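You operate a simulated robot arm through the tools that you are given. There is no shell and no other tool.

The job below is to be done with a simulated two-armed robot. You get a single attempt, and the scene is never put back.

JOB
Blow out rim holes Y27 and Y23, park the nozzle, then wipe the grit off the rim.
Fine: nozzle in its rest; wipe with the felt pad and put it back where it was; leave the other labelled holes. What is to be rubbed or washed off counts as gone when no trace of it is left.

Only the result counts: the job must be done as asked and must still hold three seconds after the hand-in. Knocking over, shifting, dropping, spilling or breaking anything else fails it.

ROBOT AND FRAMES
Two 7-joint arms with fingered hands on one trunk that stands fixed in place. Base frame: the origin is at the foot of the trunk, x ahead of it, y to its left, z up. Readings come in mm, degrees, newtons and seconds.
The left shoulder is at [60, 126, 1230], the right one opposite. With the tool pointing down near the work surface each hand reaches from about 100 to 700 mm from the base axis, measured 20 degrees to its own side. Payload 2.5 kg a hand.
The TCP of each hand is the grasp point between the finger pads, 30 mm short of the fingertips. In the tool frame z runs along the fingers and y along their closing line. The gripper opens to 104 mm. The gripper's body begins 35 mm behind the TCP. The gripper is a hand of 5 fingers: y runs from the thumb to the fingers, the wrist lies at [-15, -104, -178] in the tool frame.
Orientation is that of the tool frame in the base frame, as a unit quaternion [x, y, z, w]. With the fingers straight down and the wrist toward the robot, the tool's x, y and z point along [0, 1, 0], [1, 0, 0] and [0, 0, -1] of the base frame.

CONTROLS
- The arms move only by the tool jog_arm. It takes "left_plan", "right_plan" or both (then of equal length, played together; a hand with none holds still); each is a list of rows, each an object of numbers (a shift or turn left out is 0): "rx", "ry", "rz": the turn, a rotation vector about the tool's x, y, z in units of 120 degrees (1.0 is 120 degrees); "dx", "dy", "dz": the shift along the tool's x, y, z in units of 500 mm (1.0 is 500 mm). In form: [{"rx": .., "ry": .., "rz": .., "dx": .., "dy": .., "dz": ..}, ...]. A call has 1 to 20 rows; each row is the pose to reach, as a shift and turn from the pose commanded when the call began, along the tool's axes at that moment. A call with a number of a shift or a turn outside -1 to 1 is refused whole. A row lasts 0.2 s, in which the tool goes at most 50 mm and 8.6 degrees; a call with a longer step from one row to the next is refused whole. Where a pose cannot be reached the arm comes as near as it can. A force on the tool above 40 N (or 10 N above the force at the start of the call, whichever is more), or a blocked arm, ends the call early, and 0.2 s more pass. In this call time passes only in rows, and 0.2 s behind the last. The reply holds the time, the measured pose of the TCP, the force on the tool along the base axes, the opening and the grip force, in the units named above and with some noise, with the torque about the TCP (base axes, N m) and any sound that the robot's microphone picked up, and new pictures: "show" is both (left out), scene, wrist or none (wrist: the cameras of the hands that moved).
- Cameras (640 x 400 px; columns grow to the right, rows downward): "scene" is now at [112.6, -43.9, 1430.6]; the picture's right is [-0.52, -0.85, 0.00], its down [-0.55, 0.33, -0.77] and it looks along [0.66, -0.40, -0.64] (base axes); focal length 370 px, centre (320, 200). "left" rides on the left gripper at [-80, -78, -141] in its tool frame; the picture's right is [-0.78, -0.30, 0.56], its down [0.53, -0.78, 0.33] and it looks along [0.33, 0.56, 0.76] (tool axes); focal length 247 px, centre (320, 200). "right" rides on the right gripper at [80, -78, -141] in its tool frame; the picture's right is [-0.78, 0.30, -0.56], its down [-0.53, -0.78, 0.33] and it looks along [-0.33, 0.56, 0.76] (tool axes); focal length 247 px, centre (320, 200). There is no depth. A picture from a camera that has moved, and an enlarged one, comes with that camera's place and axes in the base frame and with its lens.
- slide_trunk(by): slides the trunk up (or, below 0, down) by that many mm; the arms and the scene camera ride with it, the base frame stays. It gives what a move gives, with no picture.
- move_fingers(index, middle, ring, little, thumb_bend, thumb_turn, hand): sets how far each is bent, from 0 (flat) to 1 (curled in); at 0.3 the hand is open as for a grip, at 0.7 the pads meet at the TCP. One left out holds its place. A second passes; each finger stops where it meets its share of the squeeze, and holds until it gets a number again. It is the only way to open and close the hand. It gives what a move gives, with no picture; readings hold the bend of each and the force on index, middle, ring, little, thumb and palm. thumb_turn goes from beside the hand (0) to across from the fingers (1), as for a grip.
- pan_tilt(pan, tilt): turns the head with the scene camera to pan (to the left, within 86 degrees either way) and tilt (down, from -29 to 69), counted from straight ahead of the robot. It gives what a move gives, and a new picture of the scene camera.
- inspect(camera, box): a new picture of the part [left, top, right, bottom] of that camera's present view, enlarged. The clock stands still meanwhile.
- job_done(): hands the job in; it is judged then, once.

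Nothing tells you positions but the pictures and the camera data. Unless the task says otherwise, let go and move clear before handing in.

The tools are called after "Request:" by a JSON object that holds its "op" and its "data". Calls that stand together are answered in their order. jog_arm: Moves the arms, as the interface text tells. Its arguments: {"type":"object","properties":{"left_plan":{"type":"array","items":{"type":"object","properties":{"rx":{"type":"number"},"ry":{"type":"number"},"rz":{"type":"number"},"dx":{"type":"number"},"dy":{"type":"number"},"dz":{"type":"number"}}}},"right_plan":{"type":"array","items":{"type":"object","properties":{"rx":{"type":"number"},"ry":{"type":"number"},"rz":{"type":"number"},"dx":{"type":"number"},"dy":{"type":"number"},"dz":{"type":"number"}}}},"show":{"type":"string","enum":["both","scene","wrist","none"]}},"required":[]} The other tools are called the same way: slide_trunk (by) slides the trunk up or down; move_fingers (index, middle, ring, little, thumb_bend, thumb_turn, hand) moves the fingers one by one; pan_tilt (pan, tilt) turns the head that bears the scene camera; inspect (camera, box) takes an enlarged picture of a part of a camera's view; job_done () hands the job in.

At the start:

```text
time_s: 0.0
left_tool_pos: [529.9, -33.9, 1198.7]
left_tool_rot: [0.707, 0.707, -0.001, 0.0]
left_wrist_force: [0.3, 0.1, -0.1]
left_ft_torque: [-0.01, 0.0, 0.0]
left_finger_gap: 103.5
left_grip_force: 0.1
left_shape: jaw
left_bend: [0.3, 0.3, 0.3, 0.3, 0.3, 0.98]
left_finger forces: [0.1, 0.0, 0.0, 0.0, 0.1, 0.1]
right_tool_pos: [288.6, -445.1, 1115.1]
right_tool_rot: [0.707, 0.708, 0.0, 0.0]
right_wrist_force: [-0.9, 0.1, -0.3]
right_ft_torque: [-0.01, -0.02, -0.01]
right_finger_gap: 103.7
right_grip_force: 0.0
right_shape: jaw
right_bend: [0.3, 0.3, 0.3, 0.3, 0.3, 0.98]
right_finger forces: [0.1, 0.0, 0.0, 0.0, 0.0, 0.0]
trunk travel left (down, up): [-625.0, 315.0]
head pan, tilt: [-31.3, 39.8]
```

scene: 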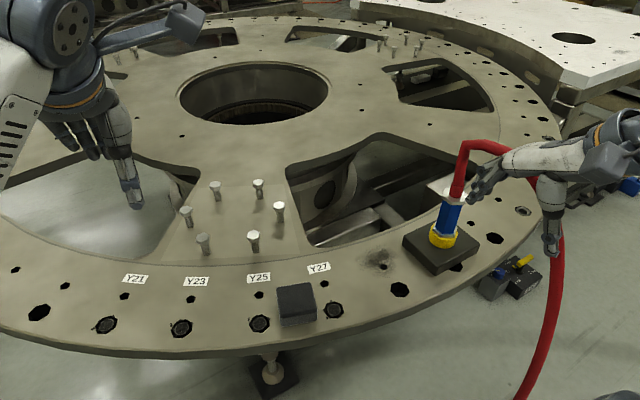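
right: 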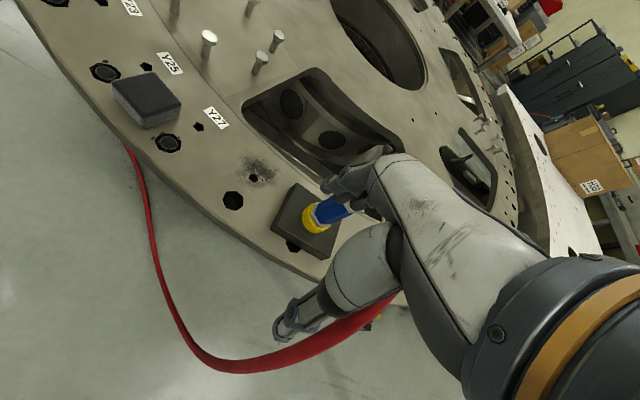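
left: 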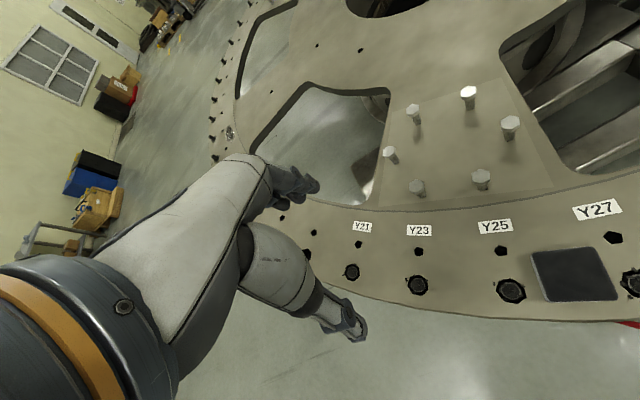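

I see a large ring with labelled holes Y21–Y27 on its rim, a dark felt pad near Y25/Y27, a grit patch, and a blue and yellow nozzle with a red hose in a dark rest block. I'll look closer before moving.

Request:
{"op": "inspect", "data": {"camera": "scene", "box": [80, 240, 400, 360]}}

Request:
{"op": "inspect", "data": {"camera": "scene", "box": [350, 120, 590, 320]}}

Request:
{"op": "inspect", "data": {"camera": "right", "box": [60, 20, 380, 280]}}

Request:
{"op": "inspect", "data": {"camera": "left", "box": [320, 180, 640, 340]}}

```text
2.00 times, centred on (240, 300) of scene
camera zoom: at [112.6, -43.9, 1430.6], right [-0.52, -0.85, 0.0], down [-0.55, 0.33, -0.77], along [0.66, -0.4, -0.64], focal length 740 px, centre (480, 0)
```

zoom: 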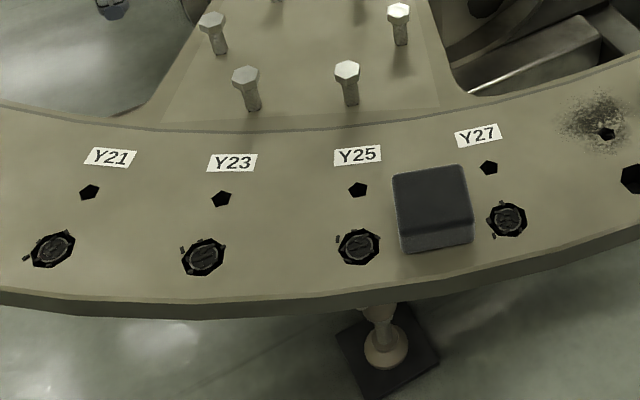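

```text
2.00 times, centred on (470, 220) of scene
camera zoom: at [112.6, -43.9, 1430.6], right [-0.52, -0.85, 0.0], down [-0.55, 0.33, -0.77], along [0.66, -0.4, -0.64], focal length 740 px, centre (20, 160)
```

zoom: 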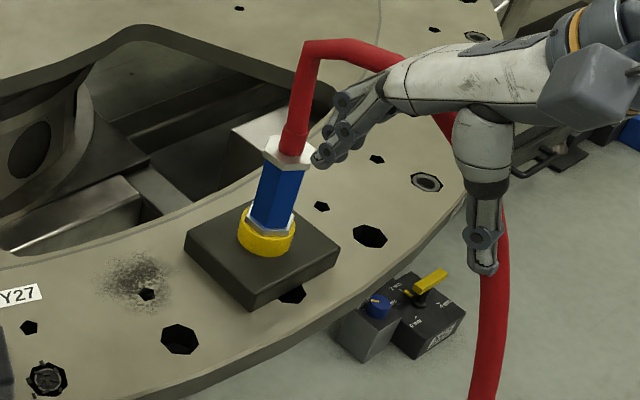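

```text
1.54 times, centred on (220, 150) of right
camera zoom: at [210.5, -363.5, 1257.2], right [0.3, -0.78, 0.56], down [-0.78, -0.53, -0.33], along [0.56, -0.33, -0.76], focal length 380 px, centre (474, 277)
```

zoom: 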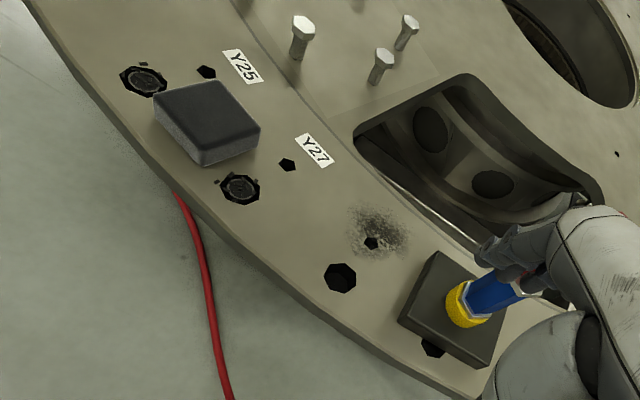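

```text
2.00 times, centred on (480, 260) of left
camera zoom: at [453.4, -114.1, 1340.4], right [-0.3, -0.78, -0.56], down [-0.78, 0.53, -0.33], along [0.56, 0.33, -0.76], focal length 494 px, centre (0, 80)
```

zoom: 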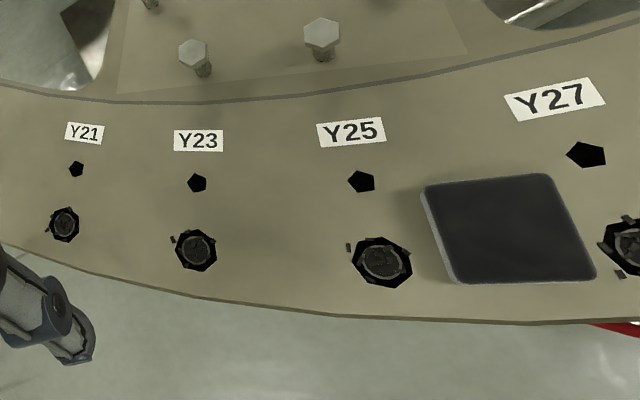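

I triangulate the rim top at z≈867, with hole Y27 near (421,-260), Y23 near (522,-22), and the nozzle near (424,-520). There is also a box with a blue knob and a yellow lever beyond the rim, so I'll turn the head to look at it.

Request:
{"op": "pan_tilt", "data": {"pan": -55, "tilt": 45}}

```text
time_s: 0.9
left_tool_pos: [529.9, -34.5, 1198.9]
left_tool_rot: [0.707, 0.707, 0.0, 0.0]
left_wrist_force: [-0.6, -0.5, 0.3]
left_ft_torque: [0.03, -0.01, -0.02]
left_finger_gap: 103.7
left_grip_force: 0.2
left_shape: jaw
left_bend: [0.3, 0.3, 0.3, 0.3, 0.3, 0.98]
left_finger forces: [0.0, 0.1, 0.0, 0.0, 0.0, 0.0]
right_tool_pos: [287.4, -444.4, 1115.7]
right_tool_rot: [0.707, 0.707, 0.0, 0.0]
right_wrist_force: [0.0, 0.5, 0.6]
right_ft_torque: [0.01, 0.0, 0.0]
right_finger_gap: 103.6
right_grip_force: 0.1
right_shape: jaw
right_bend: [0.3, 0.3, 0.3, 0.3, 0.3, 0.98]
right_finger forces: [0.0, 0.0, 0.0, 0.0, 0.0, 0.0]
trunk travel left (down, up): [-625.0, 315.0]
head pan, tilt: [-55.0, 45.0]
camera scene: at [86.6, -66.2, 1423.2], right [-0.82, -0.57, 0.0], down [-0.41, 0.58, -0.71], along [0.41, -0.58, -0.71], focal length 370 px, centre (320, 200)
```

scene: 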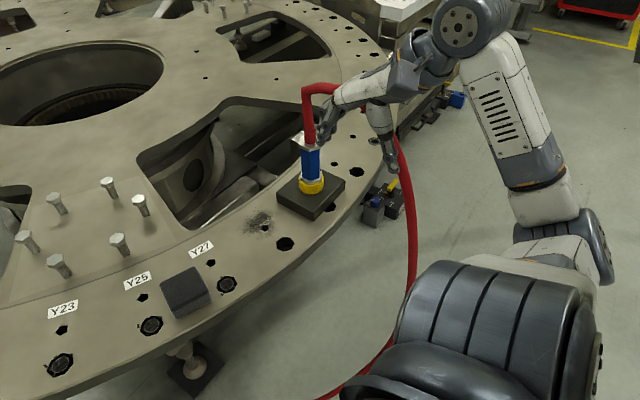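

Request:
{"op": "inspect", "data": {"camera": "scene", "box": [260, 70, 460, 230]}}

Request:
{"op": "inspect", "data": {"camera": "scene", "box": [350, 165, 430, 225]}}

Request:
{"op": "inspect", "data": {"camera": "scene", "box": [20, 200, 320, 390]}}

```text
2.50 times, centred on (360, 150) of scene
camera zoom: at [86.6, -66.2, 1423.2], right [-0.82, -0.57, 0.0], down [-0.41, 0.58, -0.71], along [0.41, -0.58, -0.71], focal length 925 px, centre (220, 325)
```

zoom: 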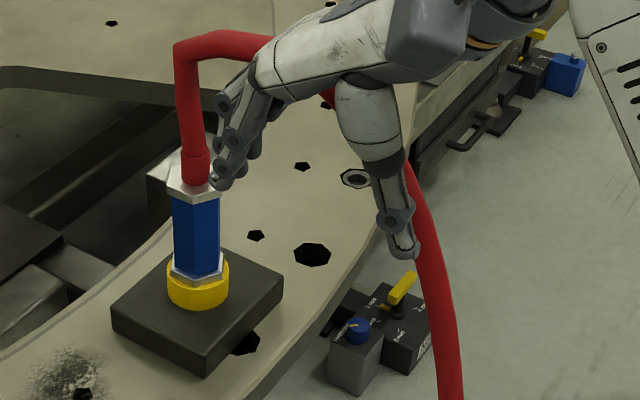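

```text
6.67 times, centred on (390, 195) of scene
camera zoom: at [86.6, -66.2, 1423.2], right [-0.82, -0.57, 0.0], down [-0.41, 0.58, -0.71], along [0.41, -0.58, -0.71], focal length 2466 px, centre (-147, 233)
```

zoom: 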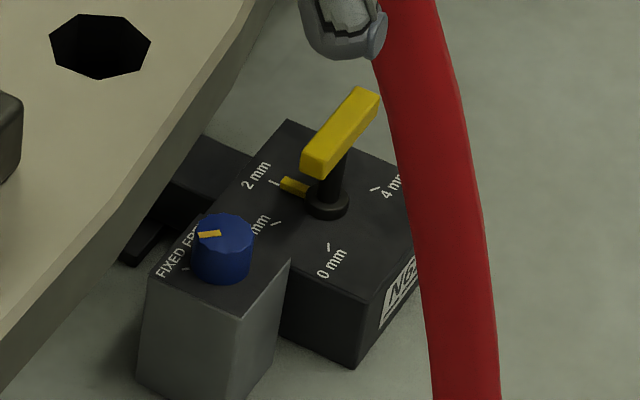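

```text
2.11 times, centred on (170, 295) of scene
camera zoom: at [86.6, -66.2, 1423.2], right [-0.82, -0.57, 0.0], down [-0.41, 0.58, -0.71], along [0.41, -0.58, -0.71], focal length 779 px, centre (636, 0)
```

zoom: 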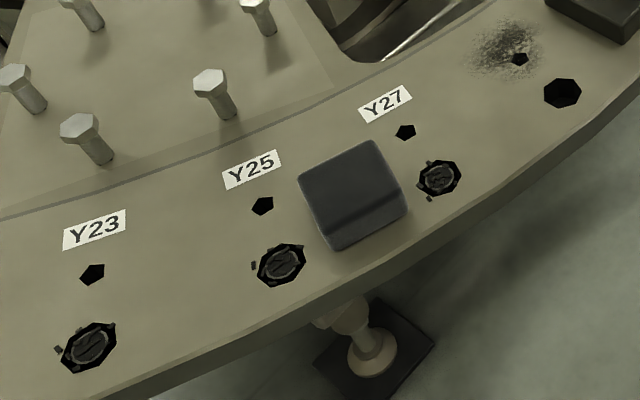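

The box outside the rim looks like part of the ring's fixture, so I leave it alone. The nozzle stands upright in its rest at about (418,-508), its blue body spans z≈940–1002, and the hose leaves from the top. I'll turn the right hand to a handshake pose (fingers forward, index up) for a side grip.

Request:
{"op": "jog_arm", "data": {"right_plan": [{"rx": -0.0385, "ry": 0.0385, "rz": 0.0385}, {"rx": -0.077, "ry": 0.077, "rz": 0.077}, {"rx": -0.1155, "ry": 0.1155, "rz": 0.1155}, {"rx": -0.154, "ry": 0.154, "rz": 0.154}, {"rx": -0.1925, "ry": 0.1925, "rz": 0.1925}, {"rx": -0.231, "ry": 0.231, "rz": 0.231}, {"rx": -0.2694, "ry": 0.2694, "rz": 0.2694}, {"rx": -0.3079, "ry": 0.3079, "rz": 0.3079}, {"rx": -0.3464, "ry": 0.3464, "rz": 0.3464}, {"rx": -0.3849, "ry": 0.3849, "rz": 0.3849}, {"rx": -0.4234, "ry": 0.4234, "rz": 0.4234}, {"rx": -0.4619, "ry": 0.4619, "rz": 0.4619}, {"rx": -0.5004, "ry": 0.5004, "rz": 0.5004}, {"rx": -0.5389, "ry": 0.5389, "rz": 0.5389}, {"rx": -0.5774, "ry": 0.5774, "rz": 0.5774}], "show": "both"}}

```text
time_s: 4.3
left_tool_pos: [530.5, -32.4, 1198.8]
left_tool_rot: [0.706, 0.708, -0.001, 0.0]
left_wrist_force: [0.2, 0.3, -0.5]
left_ft_torque: [0.01, 0.0, 0.03]
left_finger_gap: 103.6
left_grip_force: 0.1
left_shape: jaw
left_bend: [0.3, 0.3, 0.3, 0.3, 0.3, 0.98]
left_finger forces: [0.0, 0.0, 0.1, 0.0, 0.1, 0.0]
right_tool_pos: [288.5, -455.4, 1147.4]
right_tool_rot: [0.712, 0.052, 0.699, 0.046]
right_wrist_force: [1.0, 0.2, 0.5]
right_ft_torque: [0.03, -0.02, 0.04]
right_finger_gap: 103.6
right_grip_force: 0.1
right_shape: jaw
right_bend: [0.3, 0.3, 0.3, 0.3, 0.3, 0.98]
right_finger forces: [0.0, 0.0, 0.0, 0.0, 0.0, 0.0]
trunk travel left (down, up): [-625.0, 315.0]
head pan, tilt: [-55.0, 45.0]
stopped in row 15 (right hand): the arm was blocked; the commanded pose is now the measured one
camera scene: at [86.4, -66.3, 1423.1], right [-0.82, -0.57, 0.0], down [-0.41, 0.58, -0.71], along [0.41, -0.58, -0.71], focal length 370 px, centre (320, 200)
camera right: at [147.8, -367.7, 1218.9], right [-0.57, -0.4, -0.72], down [0.32, 0.7, -0.64], along [0.76, -0.59, -0.27], focal length 247 px, centre (320, 200)
```

scene: 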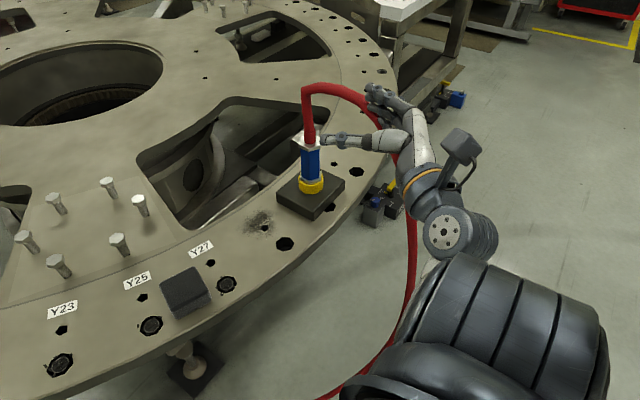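
right: 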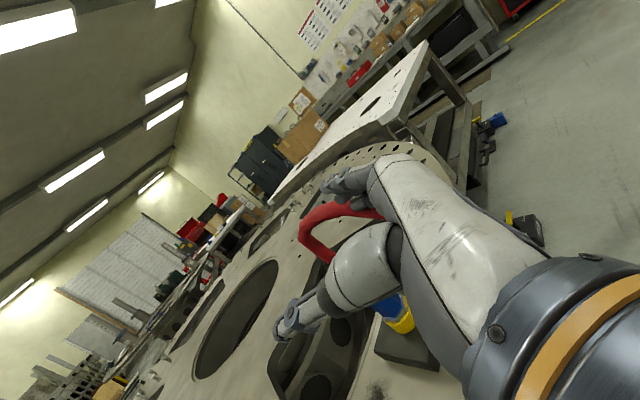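

The hand came to within about 8° of the handshake pose, folded close to the shoulder. I'll move it down and outward to a pre-grasp at about (290,-508,975) in front of the nozzle and finish the roll there.

Request:
{"op": "jog_arm", "data": {"right_plan": [{"dx": -0.045, "dy": 0.007, "dz": 0.001}, {"dx": -0.09, "dy": 0.014, "dz": 0.002}, {"dx": -0.134, "dy": 0.021, "dz": 0.003}, {"dx": -0.178, "dy": 0.028, "dz": 0.004}, {"dx": -0.223, "dy": 0.035, "dz": 0.005, "rz": 0.017}, {"dx": -0.267, "dy": 0.042, "dz": 0.006, "rz": 0.034}, {"dx": -0.312, "dy": 0.05, "dz": 0.008, "rz": 0.05}, {"dx": -0.356, "dy": 0.0567, "dz": 0.0089, "rz": 0.0667}], "show": "both"}}

```text
time_s: 6.1
left_tool_pos: [529.2, -32.8, 1198.1]
left_tool_rot: [0.707, 0.707, 0.0, 0.0]
left_wrist_force: [-0.4, 0.3, 0.6]
left_ft_torque: [0.0, 0.0, 0.0]
left_finger_gap: 103.5
left_grip_force: 0.0
left_shape: jaw
left_bend: [0.3, 0.3, 0.3, 0.3, 0.3, 0.98]
left_finger forces: [0.0, 0.1, 0.0, 0.0, 0.0, 0.0]
right_tool_pos: [289.4, -505.6, 972.0]
right_tool_rot: [0.715, 0.001, 0.7, -0.004]
right_wrist_force: [-0.1, 0.1, -0.4]
right_ft_torque: [0.01, 0.03, -0.01]
right_finger_gap: 103.8
right_grip_force: 0.0
right_shape: jaw
right_bend: [0.3, 0.3, 0.3, 0.3, 0.3, 0.98]
right_finger forces: [0.0, 0.0, 0.0, 0.0, 0.1, 0.1]
trunk travel left (down, up): [-625.0, 315.0]
head pan, tilt: [-55.0, 45.0]
camera scene: at [86.6, -66.3, 1423.1], right [-0.82, -0.57, 0.0], down [-0.41, 0.58, -0.71], along [0.41, -0.58, -0.71], focal length 370 px, centre (320, 200)
camera right: at [149.9, -428.7, 1056.3], right [-0.57, -0.3, -0.77], down [0.32, 0.78, -0.54], along [0.76, -0.55, -0.35], focal length 247 px, centre (320, 200)
```

scene: 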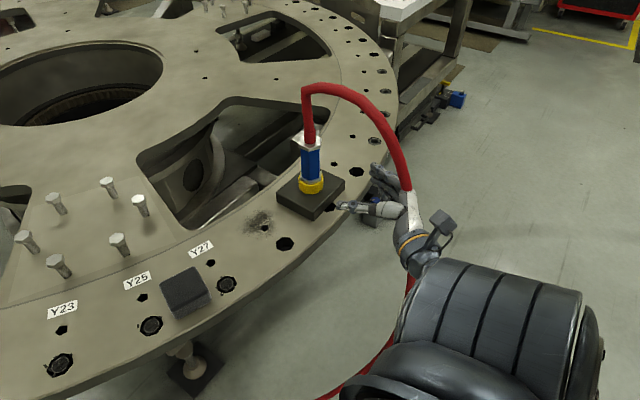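
right: 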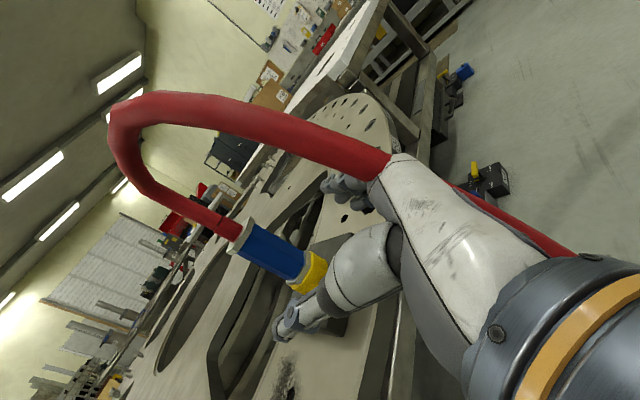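

The hand is open in front of the nozzle with no contact. I'll zoom in with both cameras to fix the nozzle's exact place before closing in.

Request:
{"op": "inspect", "data": {"camera": "right", "box": [220, 180, 400, 360]}}

Request:
{"op": "inspect", "data": {"camera": "scene", "box": [260, 110, 440, 260]}}

Request:
{"op": "inspect", "data": {"camera": "left", "box": [400, 80, 640, 340]}}

```text
2.22 times, centred on (310, 270) of right
camera zoom: at [149.9, -428.7, 1056.3], right [-0.57, -0.3, -0.77], down [0.32, 0.78, -0.54], along [0.76, -0.55, -0.35], focal length 549 px, centre (342, 44)
```

zoom: 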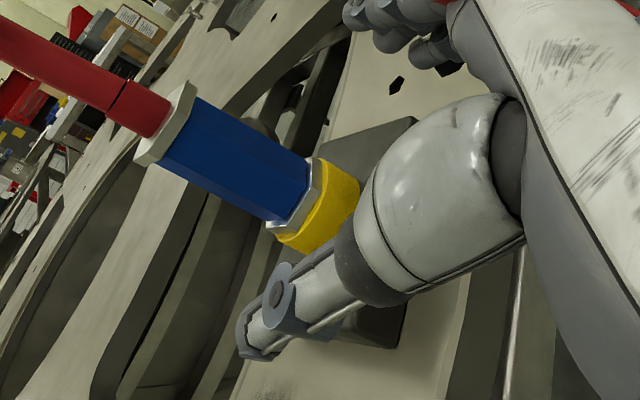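

```text
2.67 times, centred on (350, 185) of scene
camera zoom: at [86.6, -66.3, 1423.1], right [-0.82, -0.57, 0.0], down [-0.41, 0.58, -0.71], along [0.41, -0.58, -0.71], focal length 986 px, centre (240, 240)
```

zoom: 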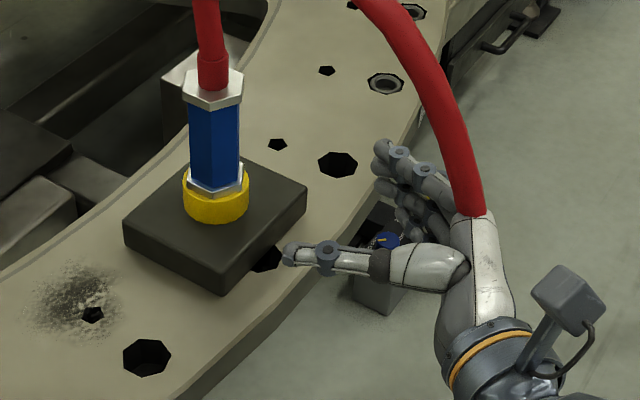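

```text
1.54 times, centred on (520, 210) of left
camera zoom: at [453.4, -114.2, 1340.4], right [-0.3, -0.78, -0.56], down [-0.78, 0.53, -0.33], along [0.56, 0.33, -0.76], focal length 380 px, centre (12, 185)
```

zoom: 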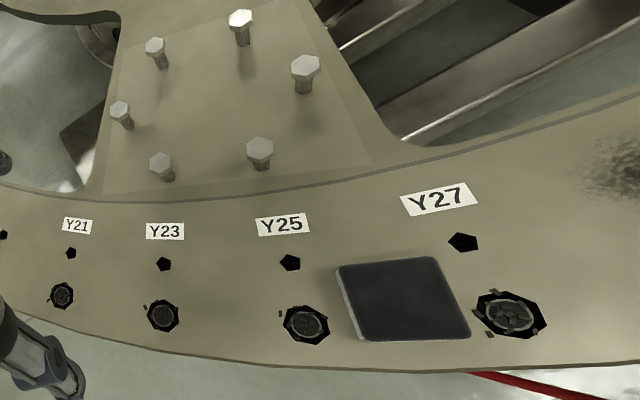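

Correcting for seeing the near side of the cylinder, I get the nozzle axis at about (433,-527) with the blue body centred near z≈966. I'll line the open hand up sideways, then move forward most of the way and check.

Request:
{"op": "jog_arm", "data": {"right_plan": [{"dy": 0.0224, "dz": 0.0}, {"dy": 0.0448, "dz": 0.02}, {"dy": 0.0448, "dz": 0.06}, {"dy": 0.0448, "dz": 0.1}, {"dy": 0.0448, "dz": 0.14}, {"dy": 0.0448, "dz": 0.18}, {"dy": 0.0448, "dz": 0.2}], "show": "both"}}

Request:
{"op": "inspect", "data": {"camera": "scene", "box": [260, 110, 440, 260]}}

Request:
{"op": "inspect", "data": {"camera": "right", "box": [200, 100, 440, 340]}}

```text
time_s: 7.7
left_tool_pos: [530.4, -33.9, 1199.3]
left_tool_rot: [0.707, 0.707, 0.0, 0.001]
left_wrist_force: [0.7, -0.9, 0.2]
left_ft_torque: [0.0, 0.0, 0.02]
left_finger_gap: 103.6
left_grip_force: 0.1
left_shape: jaw
left_bend: [0.3, 0.3, 0.3, 0.3, 0.3, 0.98]
left_finger forces: [0.1, 0.0, 0.0, 0.0, 0.0, 0.0]
right_tool_pos: [391.3, -529.4, 972.4]
right_tool_rot: [0.714, 0.001, 0.7, -0.005]
right_wrist_force: [-0.7, 0.2, -0.3]
right_ft_torque: [0.0, 0.01, -0.02]
right_finger_gap: 103.9
right_grip_force: 0.0
right_shape: jaw
right_bend: [0.3, 0.3, 0.3, 0.3, 0.3, 0.98]
right_finger forces: [0.1, 0.0, 0.0, 0.0, 0.1, 0.0]
trunk travel left (down, up): [-625.0, 315.0]
head pan, tilt: [-55.0, 45.0]
camera scene: at [86.6, -66.2, 1423.1], right [-0.82, -0.57, 0.0], down [-0.41, 0.58, -0.71], along [0.41, -0.58, -0.71], focal length 370 px, centre (320, 200)
camera right: at [251.3, -452.2, 1056.1], right [-0.57, -0.3, -0.77], down [0.32, 0.78, -0.54], along [0.76, -0.55, -0.35], focal length 247 px, centre (320, 200)
```

scene: 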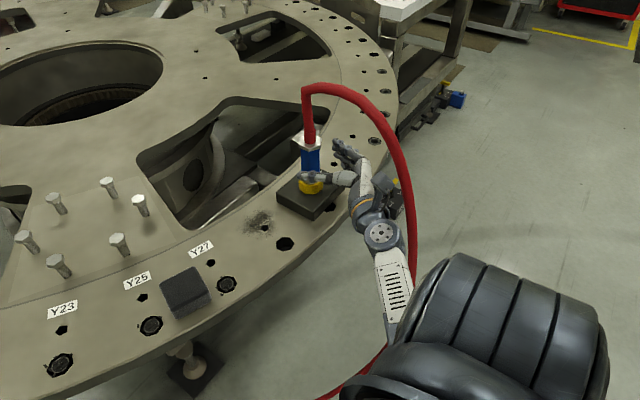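
right: 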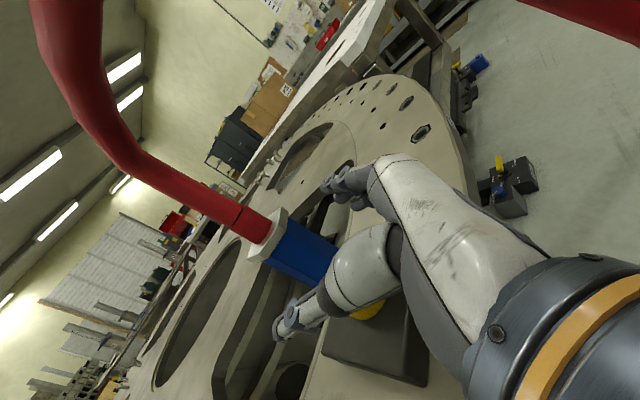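

```text
2.67 times, centred on (350, 185) of scene
camera zoom: at [86.6, -66.2, 1423.1], right [-0.82, -0.57, 0.0], down [-0.41, 0.58, -0.71], along [0.41, -0.58, -0.71], focal length 986 px, centre (240, 240)
```

zoom: 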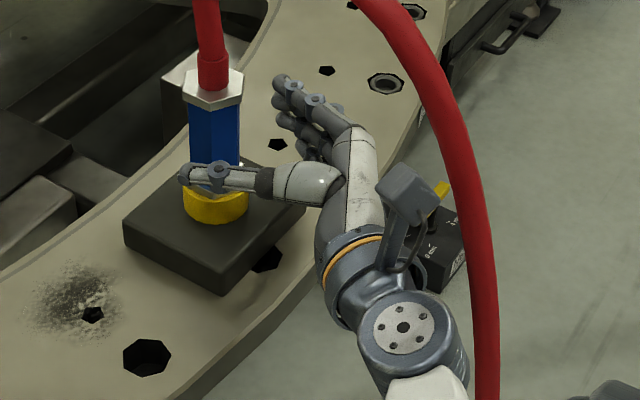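

```text
1.67 times, centred on (320, 220) of right
camera zoom: at [251.3, -452.2, 1056.1], right [-0.57, -0.3, -0.77], down [0.32, 0.78, -0.54], along [0.76, -0.55, -0.35], focal length 412 px, centre (320, 167)
```

zoom: 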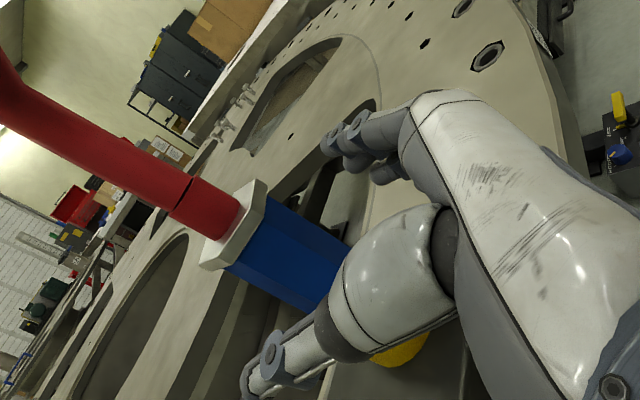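

The nozzle's top nut sits at about (432,-526,1003), well centred between the thumb and fingers. I'll go the last 41 mm forward and then close the fingers on the blue body.

Request:
{"op": "jog_arm", "data": {"right_plan": [{"dx": -0.006, "dz": 0.03}, {"dx": -0.011, "dz": 0.06}, {"dx": -0.011, "dz": 0.082}], "show": "both"}}

Request:
{"op": "inspect", "data": {"camera": "scene", "box": [260, 110, 440, 260]}}

Request:
{"op": "inspect", "data": {"camera": "right", "box": [200, 100, 440, 340]}}

```text
time_s: 8.5
left_tool_pos: [530.9, -35.2, 1198.0]
left_tool_rot: [0.707, 0.707, 0.001, -0.001]
left_wrist_force: [0.3, -0.2, 0.3]
left_ft_torque: [0.01, 0.01, 0.03]
left_finger_gap: 103.8
left_grip_force: 0.0
left_shape: jaw
left_bend: [0.3, 0.3, 0.3, 0.3, 0.3, 0.98]
left_finger forces: [0.1, 0.0, 0.1, 0.1, 0.0, 0.0]
right_tool_pos: [430.7, -527.1, 966.1]
right_tool_rot: [0.715, 0.001, 0.699, -0.004]
right_wrist_force: [0.4, -0.1, -0.2]
right_ft_torque: [0.0, -0.01, -0.04]
right_finger_gap: 103.7
right_grip_force: 0.0
right_shape: jaw
right_bend: [0.3, 0.3, 0.3, 0.3, 0.3, 0.98]
right_finger forces: [0.0, 0.0, 0.0, 0.0, 0.0, 0.0]
trunk travel left (down, up): [-625.0, 315.0]
head pan, tilt: [-55.0, 45.0]
camera scene: at [86.6, -66.2, 1423.1], right [-0.82, -0.57, 0.0], down [-0.41, 0.58, -0.71], along [0.41, -0.58, -0.71], focal length 370 px, centre (320, 200)
camera right: at [290.8, -450.3, 1049.6], right [-0.57, -0.3, -0.77], down [0.32, 0.78, -0.54], along [0.76, -0.55, -0.35], focal length 247 px, centre (320, 200)
```

scene: 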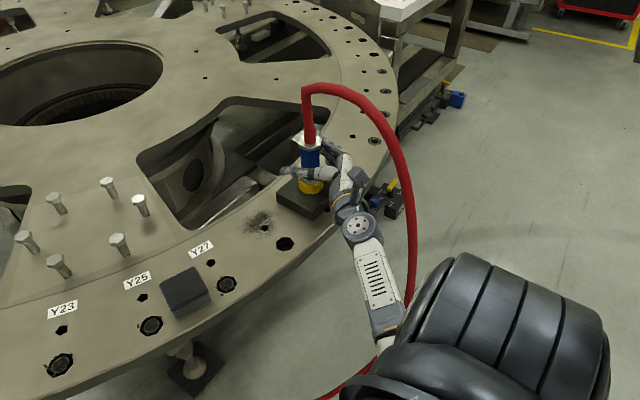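
right: 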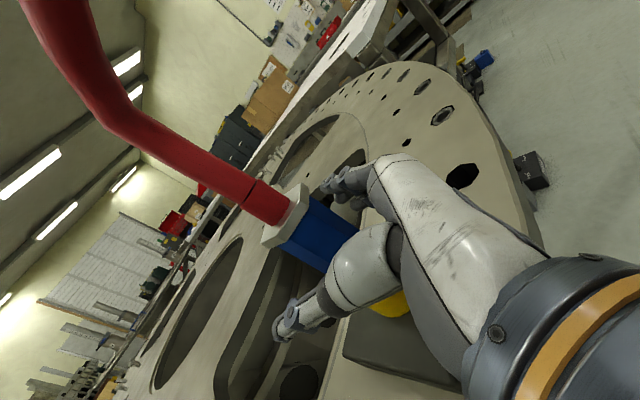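

```text
2.67 times, centred on (350, 185) of scene
camera zoom: at [86.6, -66.2, 1423.1], right [-0.82, -0.57, 0.0], down [-0.41, 0.58, -0.71], along [0.41, -0.58, -0.71], focal length 986 px, centre (240, 240)
```

zoom: 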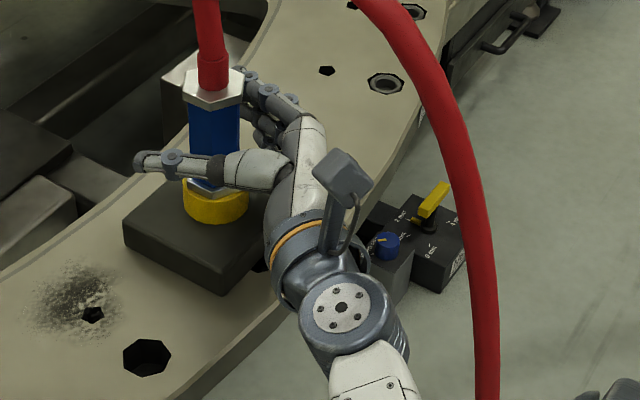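

```text
1.67 times, centred on (320, 220) of right
camera zoom: at [290.8, -450.3, 1049.6], right [-0.57, -0.3, -0.77], down [0.32, 0.78, -0.54], along [0.76, -0.55, -0.35], focal length 412 px, centre (320, 167)
```

zoom: 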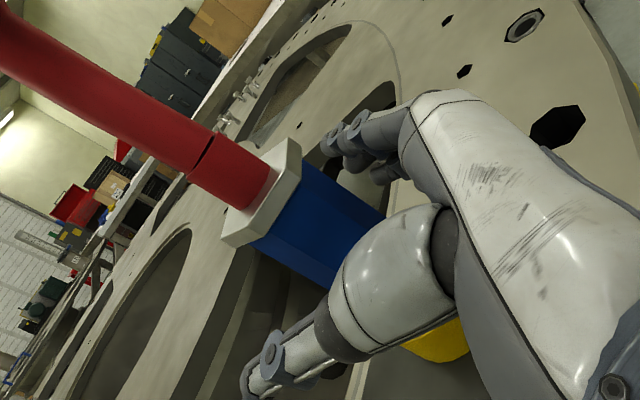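

The hand straddles the nozzle. I'll close all the fingers and the thumb on it.

Request:
{"op": "move_fingers", "data": {"hand": "right", "index": 0.7, "middle": 0.7, "ring": 0.7, "little": 0.7, "thumb_bend": 0.7}}

Request:
{"op": "inspect", "data": {"camera": "scene", "box": [260, 110, 440, 260]}}

Request:
{"op": "inspect", "data": {"camera": "right", "box": [200, 100, 440, 340]}}

```text
time_s: 9.5
left_tool_pos: [530.3, -34.3, 1198.9]
left_tool_rot: [0.707, 0.707, 0.0, 0.0]
left_wrist_force: [0.2, -0.3, 0.2]
left_ft_torque: [0.01, 0.04, -0.02]
left_finger_gap: 103.7
left_grip_force: 0.0
left_shape: jaw
left_bend: [0.3, 0.3, 0.3, 0.3, 0.3, 0.98]
left_finger forces: [0.0, 0.0, 0.0, 0.1, 0.0, 0.0]
right_tool_pos: [430.8, -529.9, 967.3]
right_tool_rot: [0.714, 0.0, 0.7, -0.002]
right_wrist_force: [0.7, -9.3, 2.1]
right_ft_torque: [-0.74, -0.05, -0.04]
right_finger_gap: 22.1
right_grip_force: 17.7
right_shape: fingers
right_bend: [0.64, 0.69, 0.67, 0.63, 0.61, 0.97]
right_finger forces: [5.4, 0.8, 3.6, 14.0, 11.6, 0.0]
trunk travel left (down, up): [-625.0, 315.0]
head pan, tilt: [-55.0, 45.0]
```

```text
2.67 times, centred on (350, 185) of scene
camera zoom: at [86.5, -67.1, 1423.1], right [-0.82, -0.57, 0.0], down [-0.41, 0.58, -0.71], along [0.41, -0.58, -0.71], focal length 986 px, centre (240, 240)
```

zoom: 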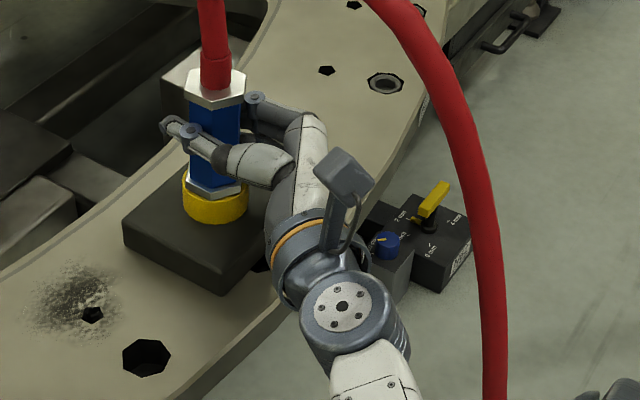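

```text
1.67 times, centred on (320, 220) of right
camera zoom: at [290.2, -451.3, 1050.0], right [-0.57, -0.3, -0.77], down [0.32, 0.78, -0.54], along [0.76, -0.55, -0.35], focal length 412 px, centre (320, 167)
```

zoom: 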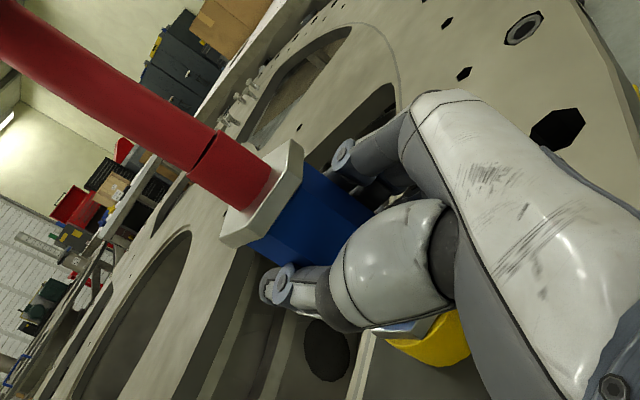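

The grip holds at about 18 N, but the hand is pushing the nozzle 9 N sideways. I'll ease the hand 3 mm toward -y to take that load off before lifting.

Request:
{"op": "jog_arm", "data": {"right_plan": [{"dy": 0.003}, {"dy": 0.006}], "show": "none"}}

```text
time_s: 10.1
left_tool_pos: [529.9, -34.0, 1198.2]
left_tool_rot: [0.707, 0.707, 0.0, 0.0]
left_wrist_force: [0.0, -0.4, 0.6]
left_ft_torque: [0.01, 0.03, -0.01]
left_finger_gap: 103.5
left_grip_force: 0.0
left_shape: jaw
left_bend: [0.3, 0.3, 0.3, 0.3, 0.3, 0.98]
left_finger forces: [0.0, 0.1, 0.1, 0.0, 0.0, 0.1]
right_tool_pos: [431.1, -530.2, 967.0]
right_tool_rot: [0.713, 0.001, 0.701, -0.005]
right_wrist_force: [0.6, -6.9, 4.9]
right_ft_torque: [-0.54, -0.03, -0.07]
right_finger_gap: 22.3
right_grip_force: 16.3
right_shape: fingers
right_bend: [0.64, 0.69, 0.67, 0.63, 0.61, 0.96]
right_finger forces: [5.2, 0.6, 2.9, 11.2, 12.2, 0.0]
trunk travel left (down, up): [-625.0, 315.0]
head pan, tilt: [-55.0, 45.0]
```

Side load has eased; now I'll lift the nozzle straight up out of its rest, slowly, and look at its tip.

Request:
{"op": "jog_arm", "data": {"right_plan": [{"dx": 0.02, "dy": 0.006}, {"dx": 0.04, "dy": 0.006}, {"dx": 0.07, "dy": 0.006}, {"dx": 0.1, "dy": 0.006}, {"dx": 0.13, "dy": 0.006}, {"dx": 0.16, "dy": 0.006}, {"dx": 0.19, "dy": 0.006}, {"dx": 0.22, "dy": 0.006}], "show": "both"}}

Request:
{"op": "inspect", "data": {"camera": "scene", "box": [240, 50, 440, 230]}}

```text
time_s: 11.9
left_tool_pos: [529.9, -33.9, 1199.0]
left_tool_rot: [0.707, 0.707, 0.0, 0.0]
left_wrist_force: [-0.2, -0.2, 0.5]
left_ft_torque: [0.0, 0.01, 0.0]
left_finger_gap: 103.8
left_grip_force: 0.0
left_shape: jaw
left_bend: [0.3, 0.3, 0.3, 0.3, 0.3, 0.98]
left_finger forces: [0.0, 0.1, 0.1, 0.1, 0.1, 0.1]
right_tool_pos: [431.5, -535.9, 1073.2]
right_tool_rot: [0.714, 0.001, 0.7, -0.004]
right_wrist_force: [0.1, -0.2, -2.7]
right_ft_torque: [-0.04, -0.02, -0.04]
right_finger_gap: 22.4
right_grip_force: 11.8
right_shape: fingers
right_bend: [0.64, 0.7, 0.69, 0.66, 0.62, 0.95]
right_finger forces: [7.5, 0.0, 1.0, 4.4, 11.6, 0.1]
trunk travel left (down, up): [-625.0, 315.0]
head pan, tilt: [-55.0, 45.0]
camera scene: at [86.7, -66.4, 1423.1], right [-0.82, -0.57, 0.0], down [-0.41, 0.58, -0.71], along [0.41, -0.58, -0.71], focal length 370 px, centre (320, 200)
camera right: at [292.1, -458.5, 1157.5], right [-0.57, -0.3, -0.77], down [0.32, 0.78, -0.54], along [0.76, -0.55, -0.35], focal length 247 px, centre (320, 200)
```

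scene: 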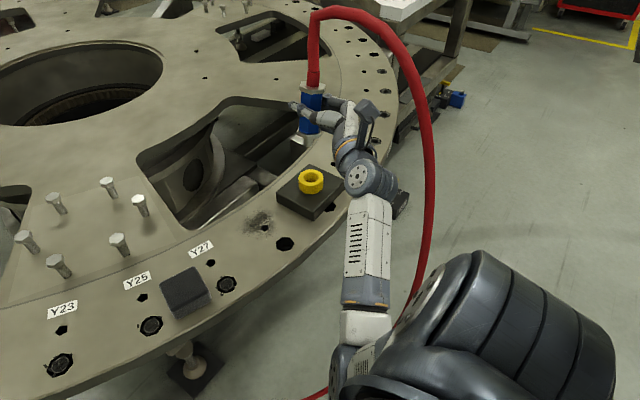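
right: 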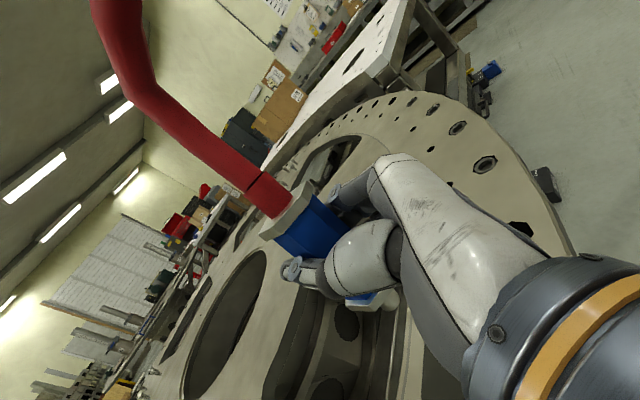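

```text
2.22 times, centred on (340, 140) of scene
camera zoom: at [86.7, -66.4, 1423.1], right [-0.82, -0.57, 0.0], down [-0.41, 0.58, -0.71], along [0.41, -0.58, -0.71], focal length 822 px, centre (276, 333)
```

zoom: 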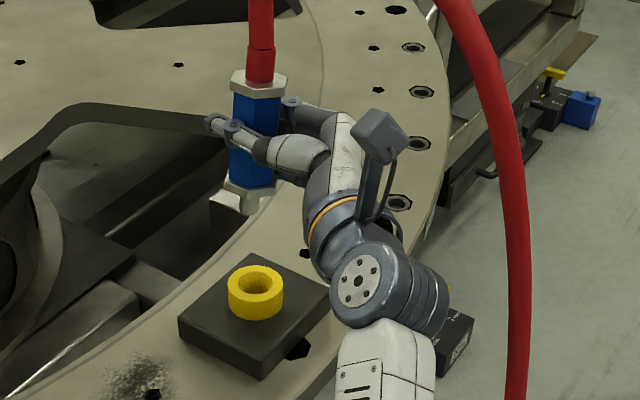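

The nozzle came free; the yellow cup belongs to the rest. I'll zoom in on its tip to learn how far it reaches below the grip.

Request:
{"op": "inspect", "data": {"camera": "scene", "box": [280, 70, 350, 160]}}

Request:
{"op": "inspect", "data": {"camera": "right", "box": [250, 170, 430, 350]}}

```text
4.44 times, centred on (315, 115) of scene
camera zoom: at [86.7, -66.4, 1423.1], right [-0.82, -0.57, 0.0], down [-0.41, 0.58, -0.71], along [0.41, -0.58, -0.71], focal length 1644 px, centre (342, 578)
```

zoom: 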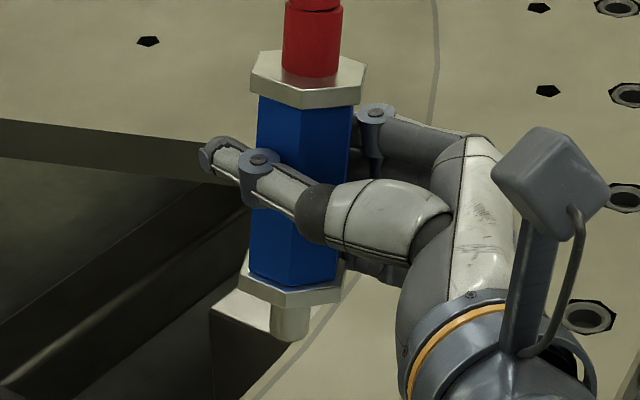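

```text
2.22 times, centred on (340, 260) of right
camera zoom: at [292.1, -458.5, 1157.5], right [-0.57, -0.3, -0.77], down [0.32, 0.78, -0.54], along [0.76, -0.55, -0.35], focal length 549 px, centre (276, 67)
```

zoom: 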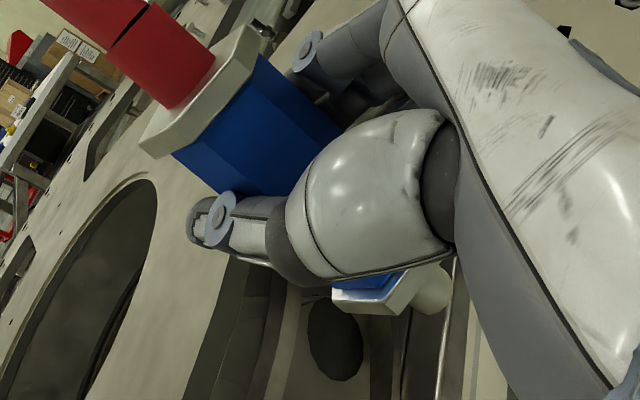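

The tip ends about 70 mm below the grip point, and the nozzle is tilted about 10° in my grip (top toward -y), which I'll correct by rolling the hand. I'll first raise the trunk 100 mm to give the right arm more folding room near Y27.

Request:
{"op": "slide_trunk", "data": {"by": 100}}

```text
time_s: 13.2
left_tool_pos: [530.6, -34.6, 1299.7]
left_tool_rot: [0.707, 0.707, 0.0, 0.001]
left_wrist_force: [0.2, 0.4, -0.4]
left_ft_torque: [0.0, 0.0, 0.04]
left_finger_gap: 103.7
left_grip_force: 0.2
left_shape: jaw
left_bend: [0.3, 0.3, 0.3, 0.3, 0.3, 0.98]
left_finger forces: [0.1, 0.1, 0.0, 0.1, 0.0, 0.0]
right_tool_pos: [432.7, -536.1, 1173.3]
right_tool_rot: [0.714, 0.0, 0.7, -0.005]
right_wrist_force: [-0.7, -0.4, -2.3]
right_ft_torque: [-0.02, -0.03, -0.03]
right_finger_gap: 22.5
right_grip_force: 12.0
right_shape: fingers
right_bend: [0.64, 0.7, 0.69, 0.66, 0.62, 0.95]
right_finger forces: [7.5, 0.0, 1.0, 4.3, 11.6, 0.1]
trunk travel left (down, up): [-725.0, 215.0]
head pan, tilt: [-55.0, 45.0]
```

The nozzle hangs steady in the grip at 12 N. Now I carry it to about 80 mm above Y27, rolling the hand to bring the nozzle upright.

Request:
{"op": "jog_arm", "data": {"right_plan": [{"dx": -0.0309, "dy": -0.0543, "dz": -0.0016, "rz": -0.0082}, {"dx": -0.0617, "dy": -0.1085, "dz": -0.0031, "rz": -0.0164}, {"dx": -0.0926, "dy": -0.1628, "dz": -0.0047, "rz": -0.0246}, {"dx": -0.1234, "dy": -0.217, "dz": -0.0062, "rz": -0.0328}, {"dx": -0.1543, "dy": -0.2713, "dz": -0.0078, "rz": -0.041}, {"dx": -0.1852, "dy": -0.3256, "dz": -0.0094, "rz": -0.0492}, {"dx": -0.216, "dy": -0.3798, "dz": -0.0109, "rz": -0.0574}, {"dx": -0.2469, "dy": -0.4341, "dz": -0.0125, "rz": -0.0656}, {"dx": -0.2777, "dy": -0.4883, "dz": -0.014, "rz": -0.0738}, {"dx": -0.3086, "dy": -0.5426, "dz": -0.0156, "rz": -0.082}], "show": "wrist"}}

Request:
{"op": "pan_tilt", "data": {"pan": -38, "tilt": 50}}

```text
time_s: 14.7
left_tool_pos: [529.5, -34.0, 1298.7]
left_tool_rot: [0.707, 0.707, 0.0, 0.0]
left_wrist_force: [0.2, -0.3, 1.3]
left_ft_torque: [0.01, 0.02, -0.01]
left_finger_gap: 103.7
left_grip_force: 0.1
left_shape: jaw
left_bend: [0.3, 0.3, 0.3, 0.3, 0.3, 0.98]
left_finger forces: [0.1, 0.0, 0.1, 0.0, 0.0, 0.0]
right_tool_pos: [431.9, -400.6, 1117.5]
right_tool_rot: [0.702, 0.095, 0.701, 0.08]
right_wrist_force: [-0.2, 0.0, -2.4]
right_ft_torque: [-0.02, 0.01, 0.01]
right_finger_gap: 22.4
right_grip_force: 11.8
right_shape: fingers
right_bend: [0.64, 0.7, 0.69, 0.67, 0.62, 0.95]
right_finger forces: [7.5, 0.0, 0.7, 3.9, 11.7, 0.0]
trunk travel left (down, up): [-725.0, 215.0]
head pan, tilt: [-55.0, 45.0]
stopped in row 7 (right hand): the arm was blocked; the commanded pose is now the measured one
camera right: at [289.3, -307.6, 1178.0], right [-0.55, -0.49, -0.68], down [0.32, 0.63, -0.71], along [0.77, -0.6, -0.19], focal length 247 px, centre (320, 200)
```

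right: 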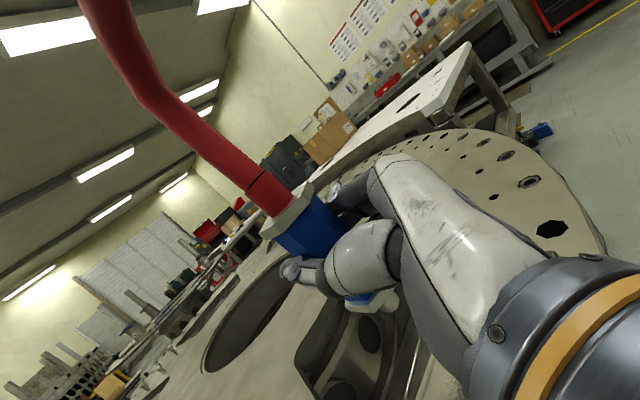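

```text
time_s: 15.5
left_tool_pos: [531.2, -33.5, 1298.5]
left_tool_rot: [0.707, 0.707, 0.0, 0.0]
left_wrist_force: [0.6, 0.0, 0.1]
left_ft_torque: [0.0, -0.02, 0.03]
left_finger_gap: 103.8
left_grip_force: 0.1
left_shape: jaw
left_bend: [0.3, 0.3, 0.3, 0.3, 0.3, 0.98]
left_finger forces: [0.0, 0.0, 0.0, 0.0, 0.0, 0.0]
right_tool_pos: [431.9, -400.5, 1120.1]
right_tool_rot: [0.701, 0.095, 0.702, 0.08]
right_wrist_force: [-1.3, -0.4, -2.2]
right_ft_torque: [-0.02, -0.01, -0.03]
right_finger_gap: 22.5
right_grip_force: 11.9
right_shape: fingers
right_bend: [0.64, 0.7, 0.69, 0.67, 0.62, 0.95]
right_finger forces: [7.5, 0.0, 0.9, 3.8, 11.7, 0.0]
trunk travel left (down, up): [-725.0, 215.0]
head pan, tilt: [-38.0, 50.0]
camera scene: at [100.8, -47.3, 1516.2], right [-0.62, -0.79, 0.0], down [-0.6, 0.47, -0.64], along [0.51, -0.4, -0.77], focal length 370 px, centre (320, 200)
```

scene: 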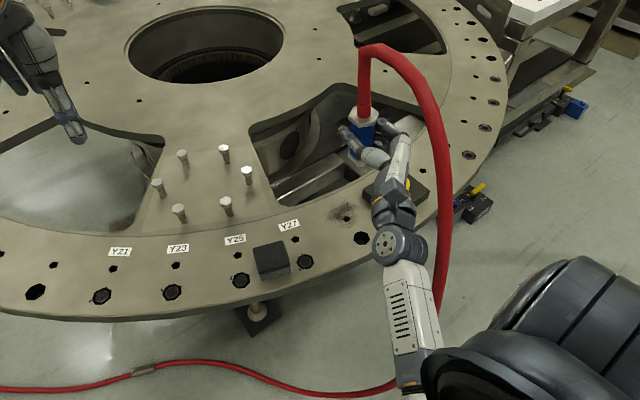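

The arm blocked about halfway; it rolled the hand slightly because the pose is too folded at this height. I'll lower the hand here while yawing it 25° to the left, which suits the forearm better, then continue to Y27.

Request:
{"op": "jog_arm", "data": {"right_plan": [{"dx": -0.0346, "dy": -0.0088, "rx": 0.0, "ry": 0.0}, {"dx": -0.0691, "dy": -0.0175, "rx": 0.0404, "ry": 0.0102}, {"dx": -0.1037, "dy": -0.0263, "rx": 0.0808, "ry": 0.0204}, {"dx": -0.1383, "dy": -0.035, "rx": 0.1212, "ry": 0.0306}, {"dx": -0.1728, "dy": -0.0438, "rx": 0.1616, "ry": 0.0408}, {"dx": -0.2074, "dy": -0.0525, "rx": 0.202, "ry": 0.051}], "show": "both"}}

```text
time_s: 16.9
left_tool_pos: [529.9, -34.7, 1298.6]
left_tool_rot: [0.707, 0.707, 0.0, 0.0]
left_wrist_force: [0.3, -0.2, -0.7]
left_ft_torque: [0.01, 0.02, -0.02]
left_finger_gap: 103.7
left_grip_force: 0.1
left_shape: jaw
left_bend: [0.3, 0.3, 0.3, 0.3, 0.3, 0.98]
left_finger forces: [0.0, 0.1, 0.1, 0.0, 0.0, 0.0]
right_tool_pos: [434.3, -400.1, 1011.6]
right_tool_rot: [0.664, 0.244, 0.703, -0.075]
right_wrist_force: [0.2, -0.6, -2.7]
right_ft_torque: [-0.01, -0.01, 0.01]
right_finger_gap: 22.3
right_grip_force: 11.8
right_shape: fingers
right_bend: [0.64, 0.7, 0.69, 0.67, 0.62, 0.95]
right_finger forces: [7.4, 0.1, 0.8, 3.6, 11.6, 0.0]
trunk travel left (down, up): [-725.0, 215.0]
head pan, tilt: [-38.0, 50.0]
camera scene: at [101.0, -47.5, 1516.2], right [-0.62, -0.79, 0.0], down [-0.6, 0.47, -0.64], along [0.51, -0.4, -0.77], focal length 370 px, centre (320, 200)
camera right: at [265.4, -376.8, 1071.1], right [-0.29, -0.67, -0.68], down [0.02, 0.71, -0.71], along [0.96, -0.22, -0.19], focal length 247 px, centre (320, 200)
```

scene: 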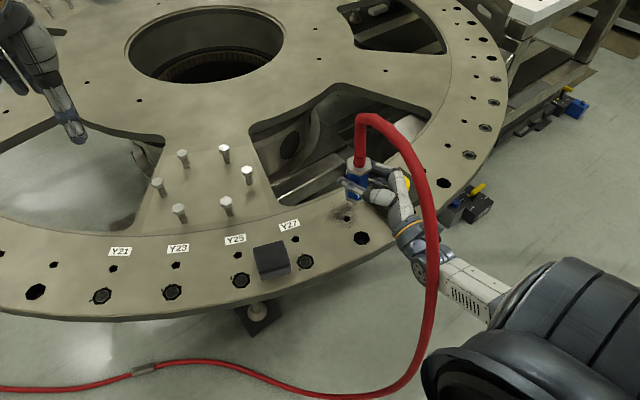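
right: 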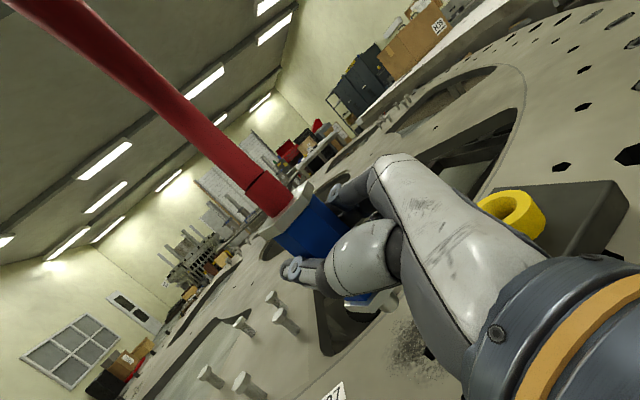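

The pose was reached cleanly. I'll zoom in on the nozzle to measure its tilt and tip location relative to the hand.

Request:
{"op": "inspect", "data": {"camera": "scene", "box": [310, 130, 430, 260]}}

Request:
{"op": "inspect", "data": {"camera": "right", "box": [250, 170, 430, 350]}}

```text
3.08 times, centred on (370, 195) of scene
camera zoom: at [101.0, -47.5, 1516.2], right [-0.62, -0.79, 0.0], down [-0.6, 0.47, -0.64], along [0.51, -0.4, -0.77], focal length 1138 px, centre (166, 215)
```

zoom: 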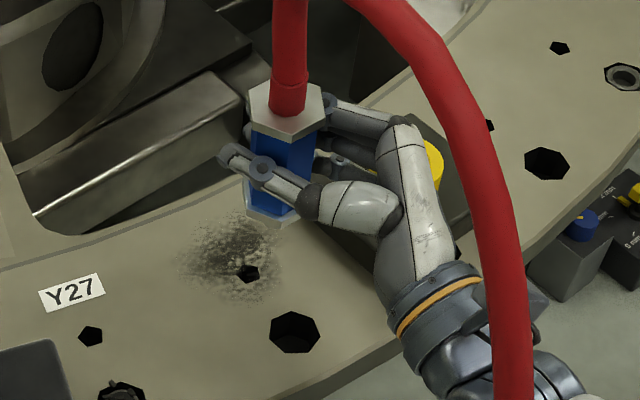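

```text
2.22 times, centred on (340, 260) of right
camera zoom: at [265.4, -376.8, 1071.1], right [-0.29, -0.67, -0.68], down [0.02, 0.71, -0.71], along [0.96, -0.22, -0.19], focal length 549 px, centre (276, 67)
```

zoom: 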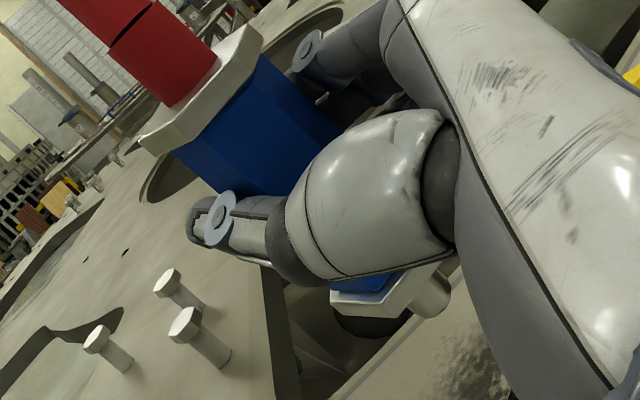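

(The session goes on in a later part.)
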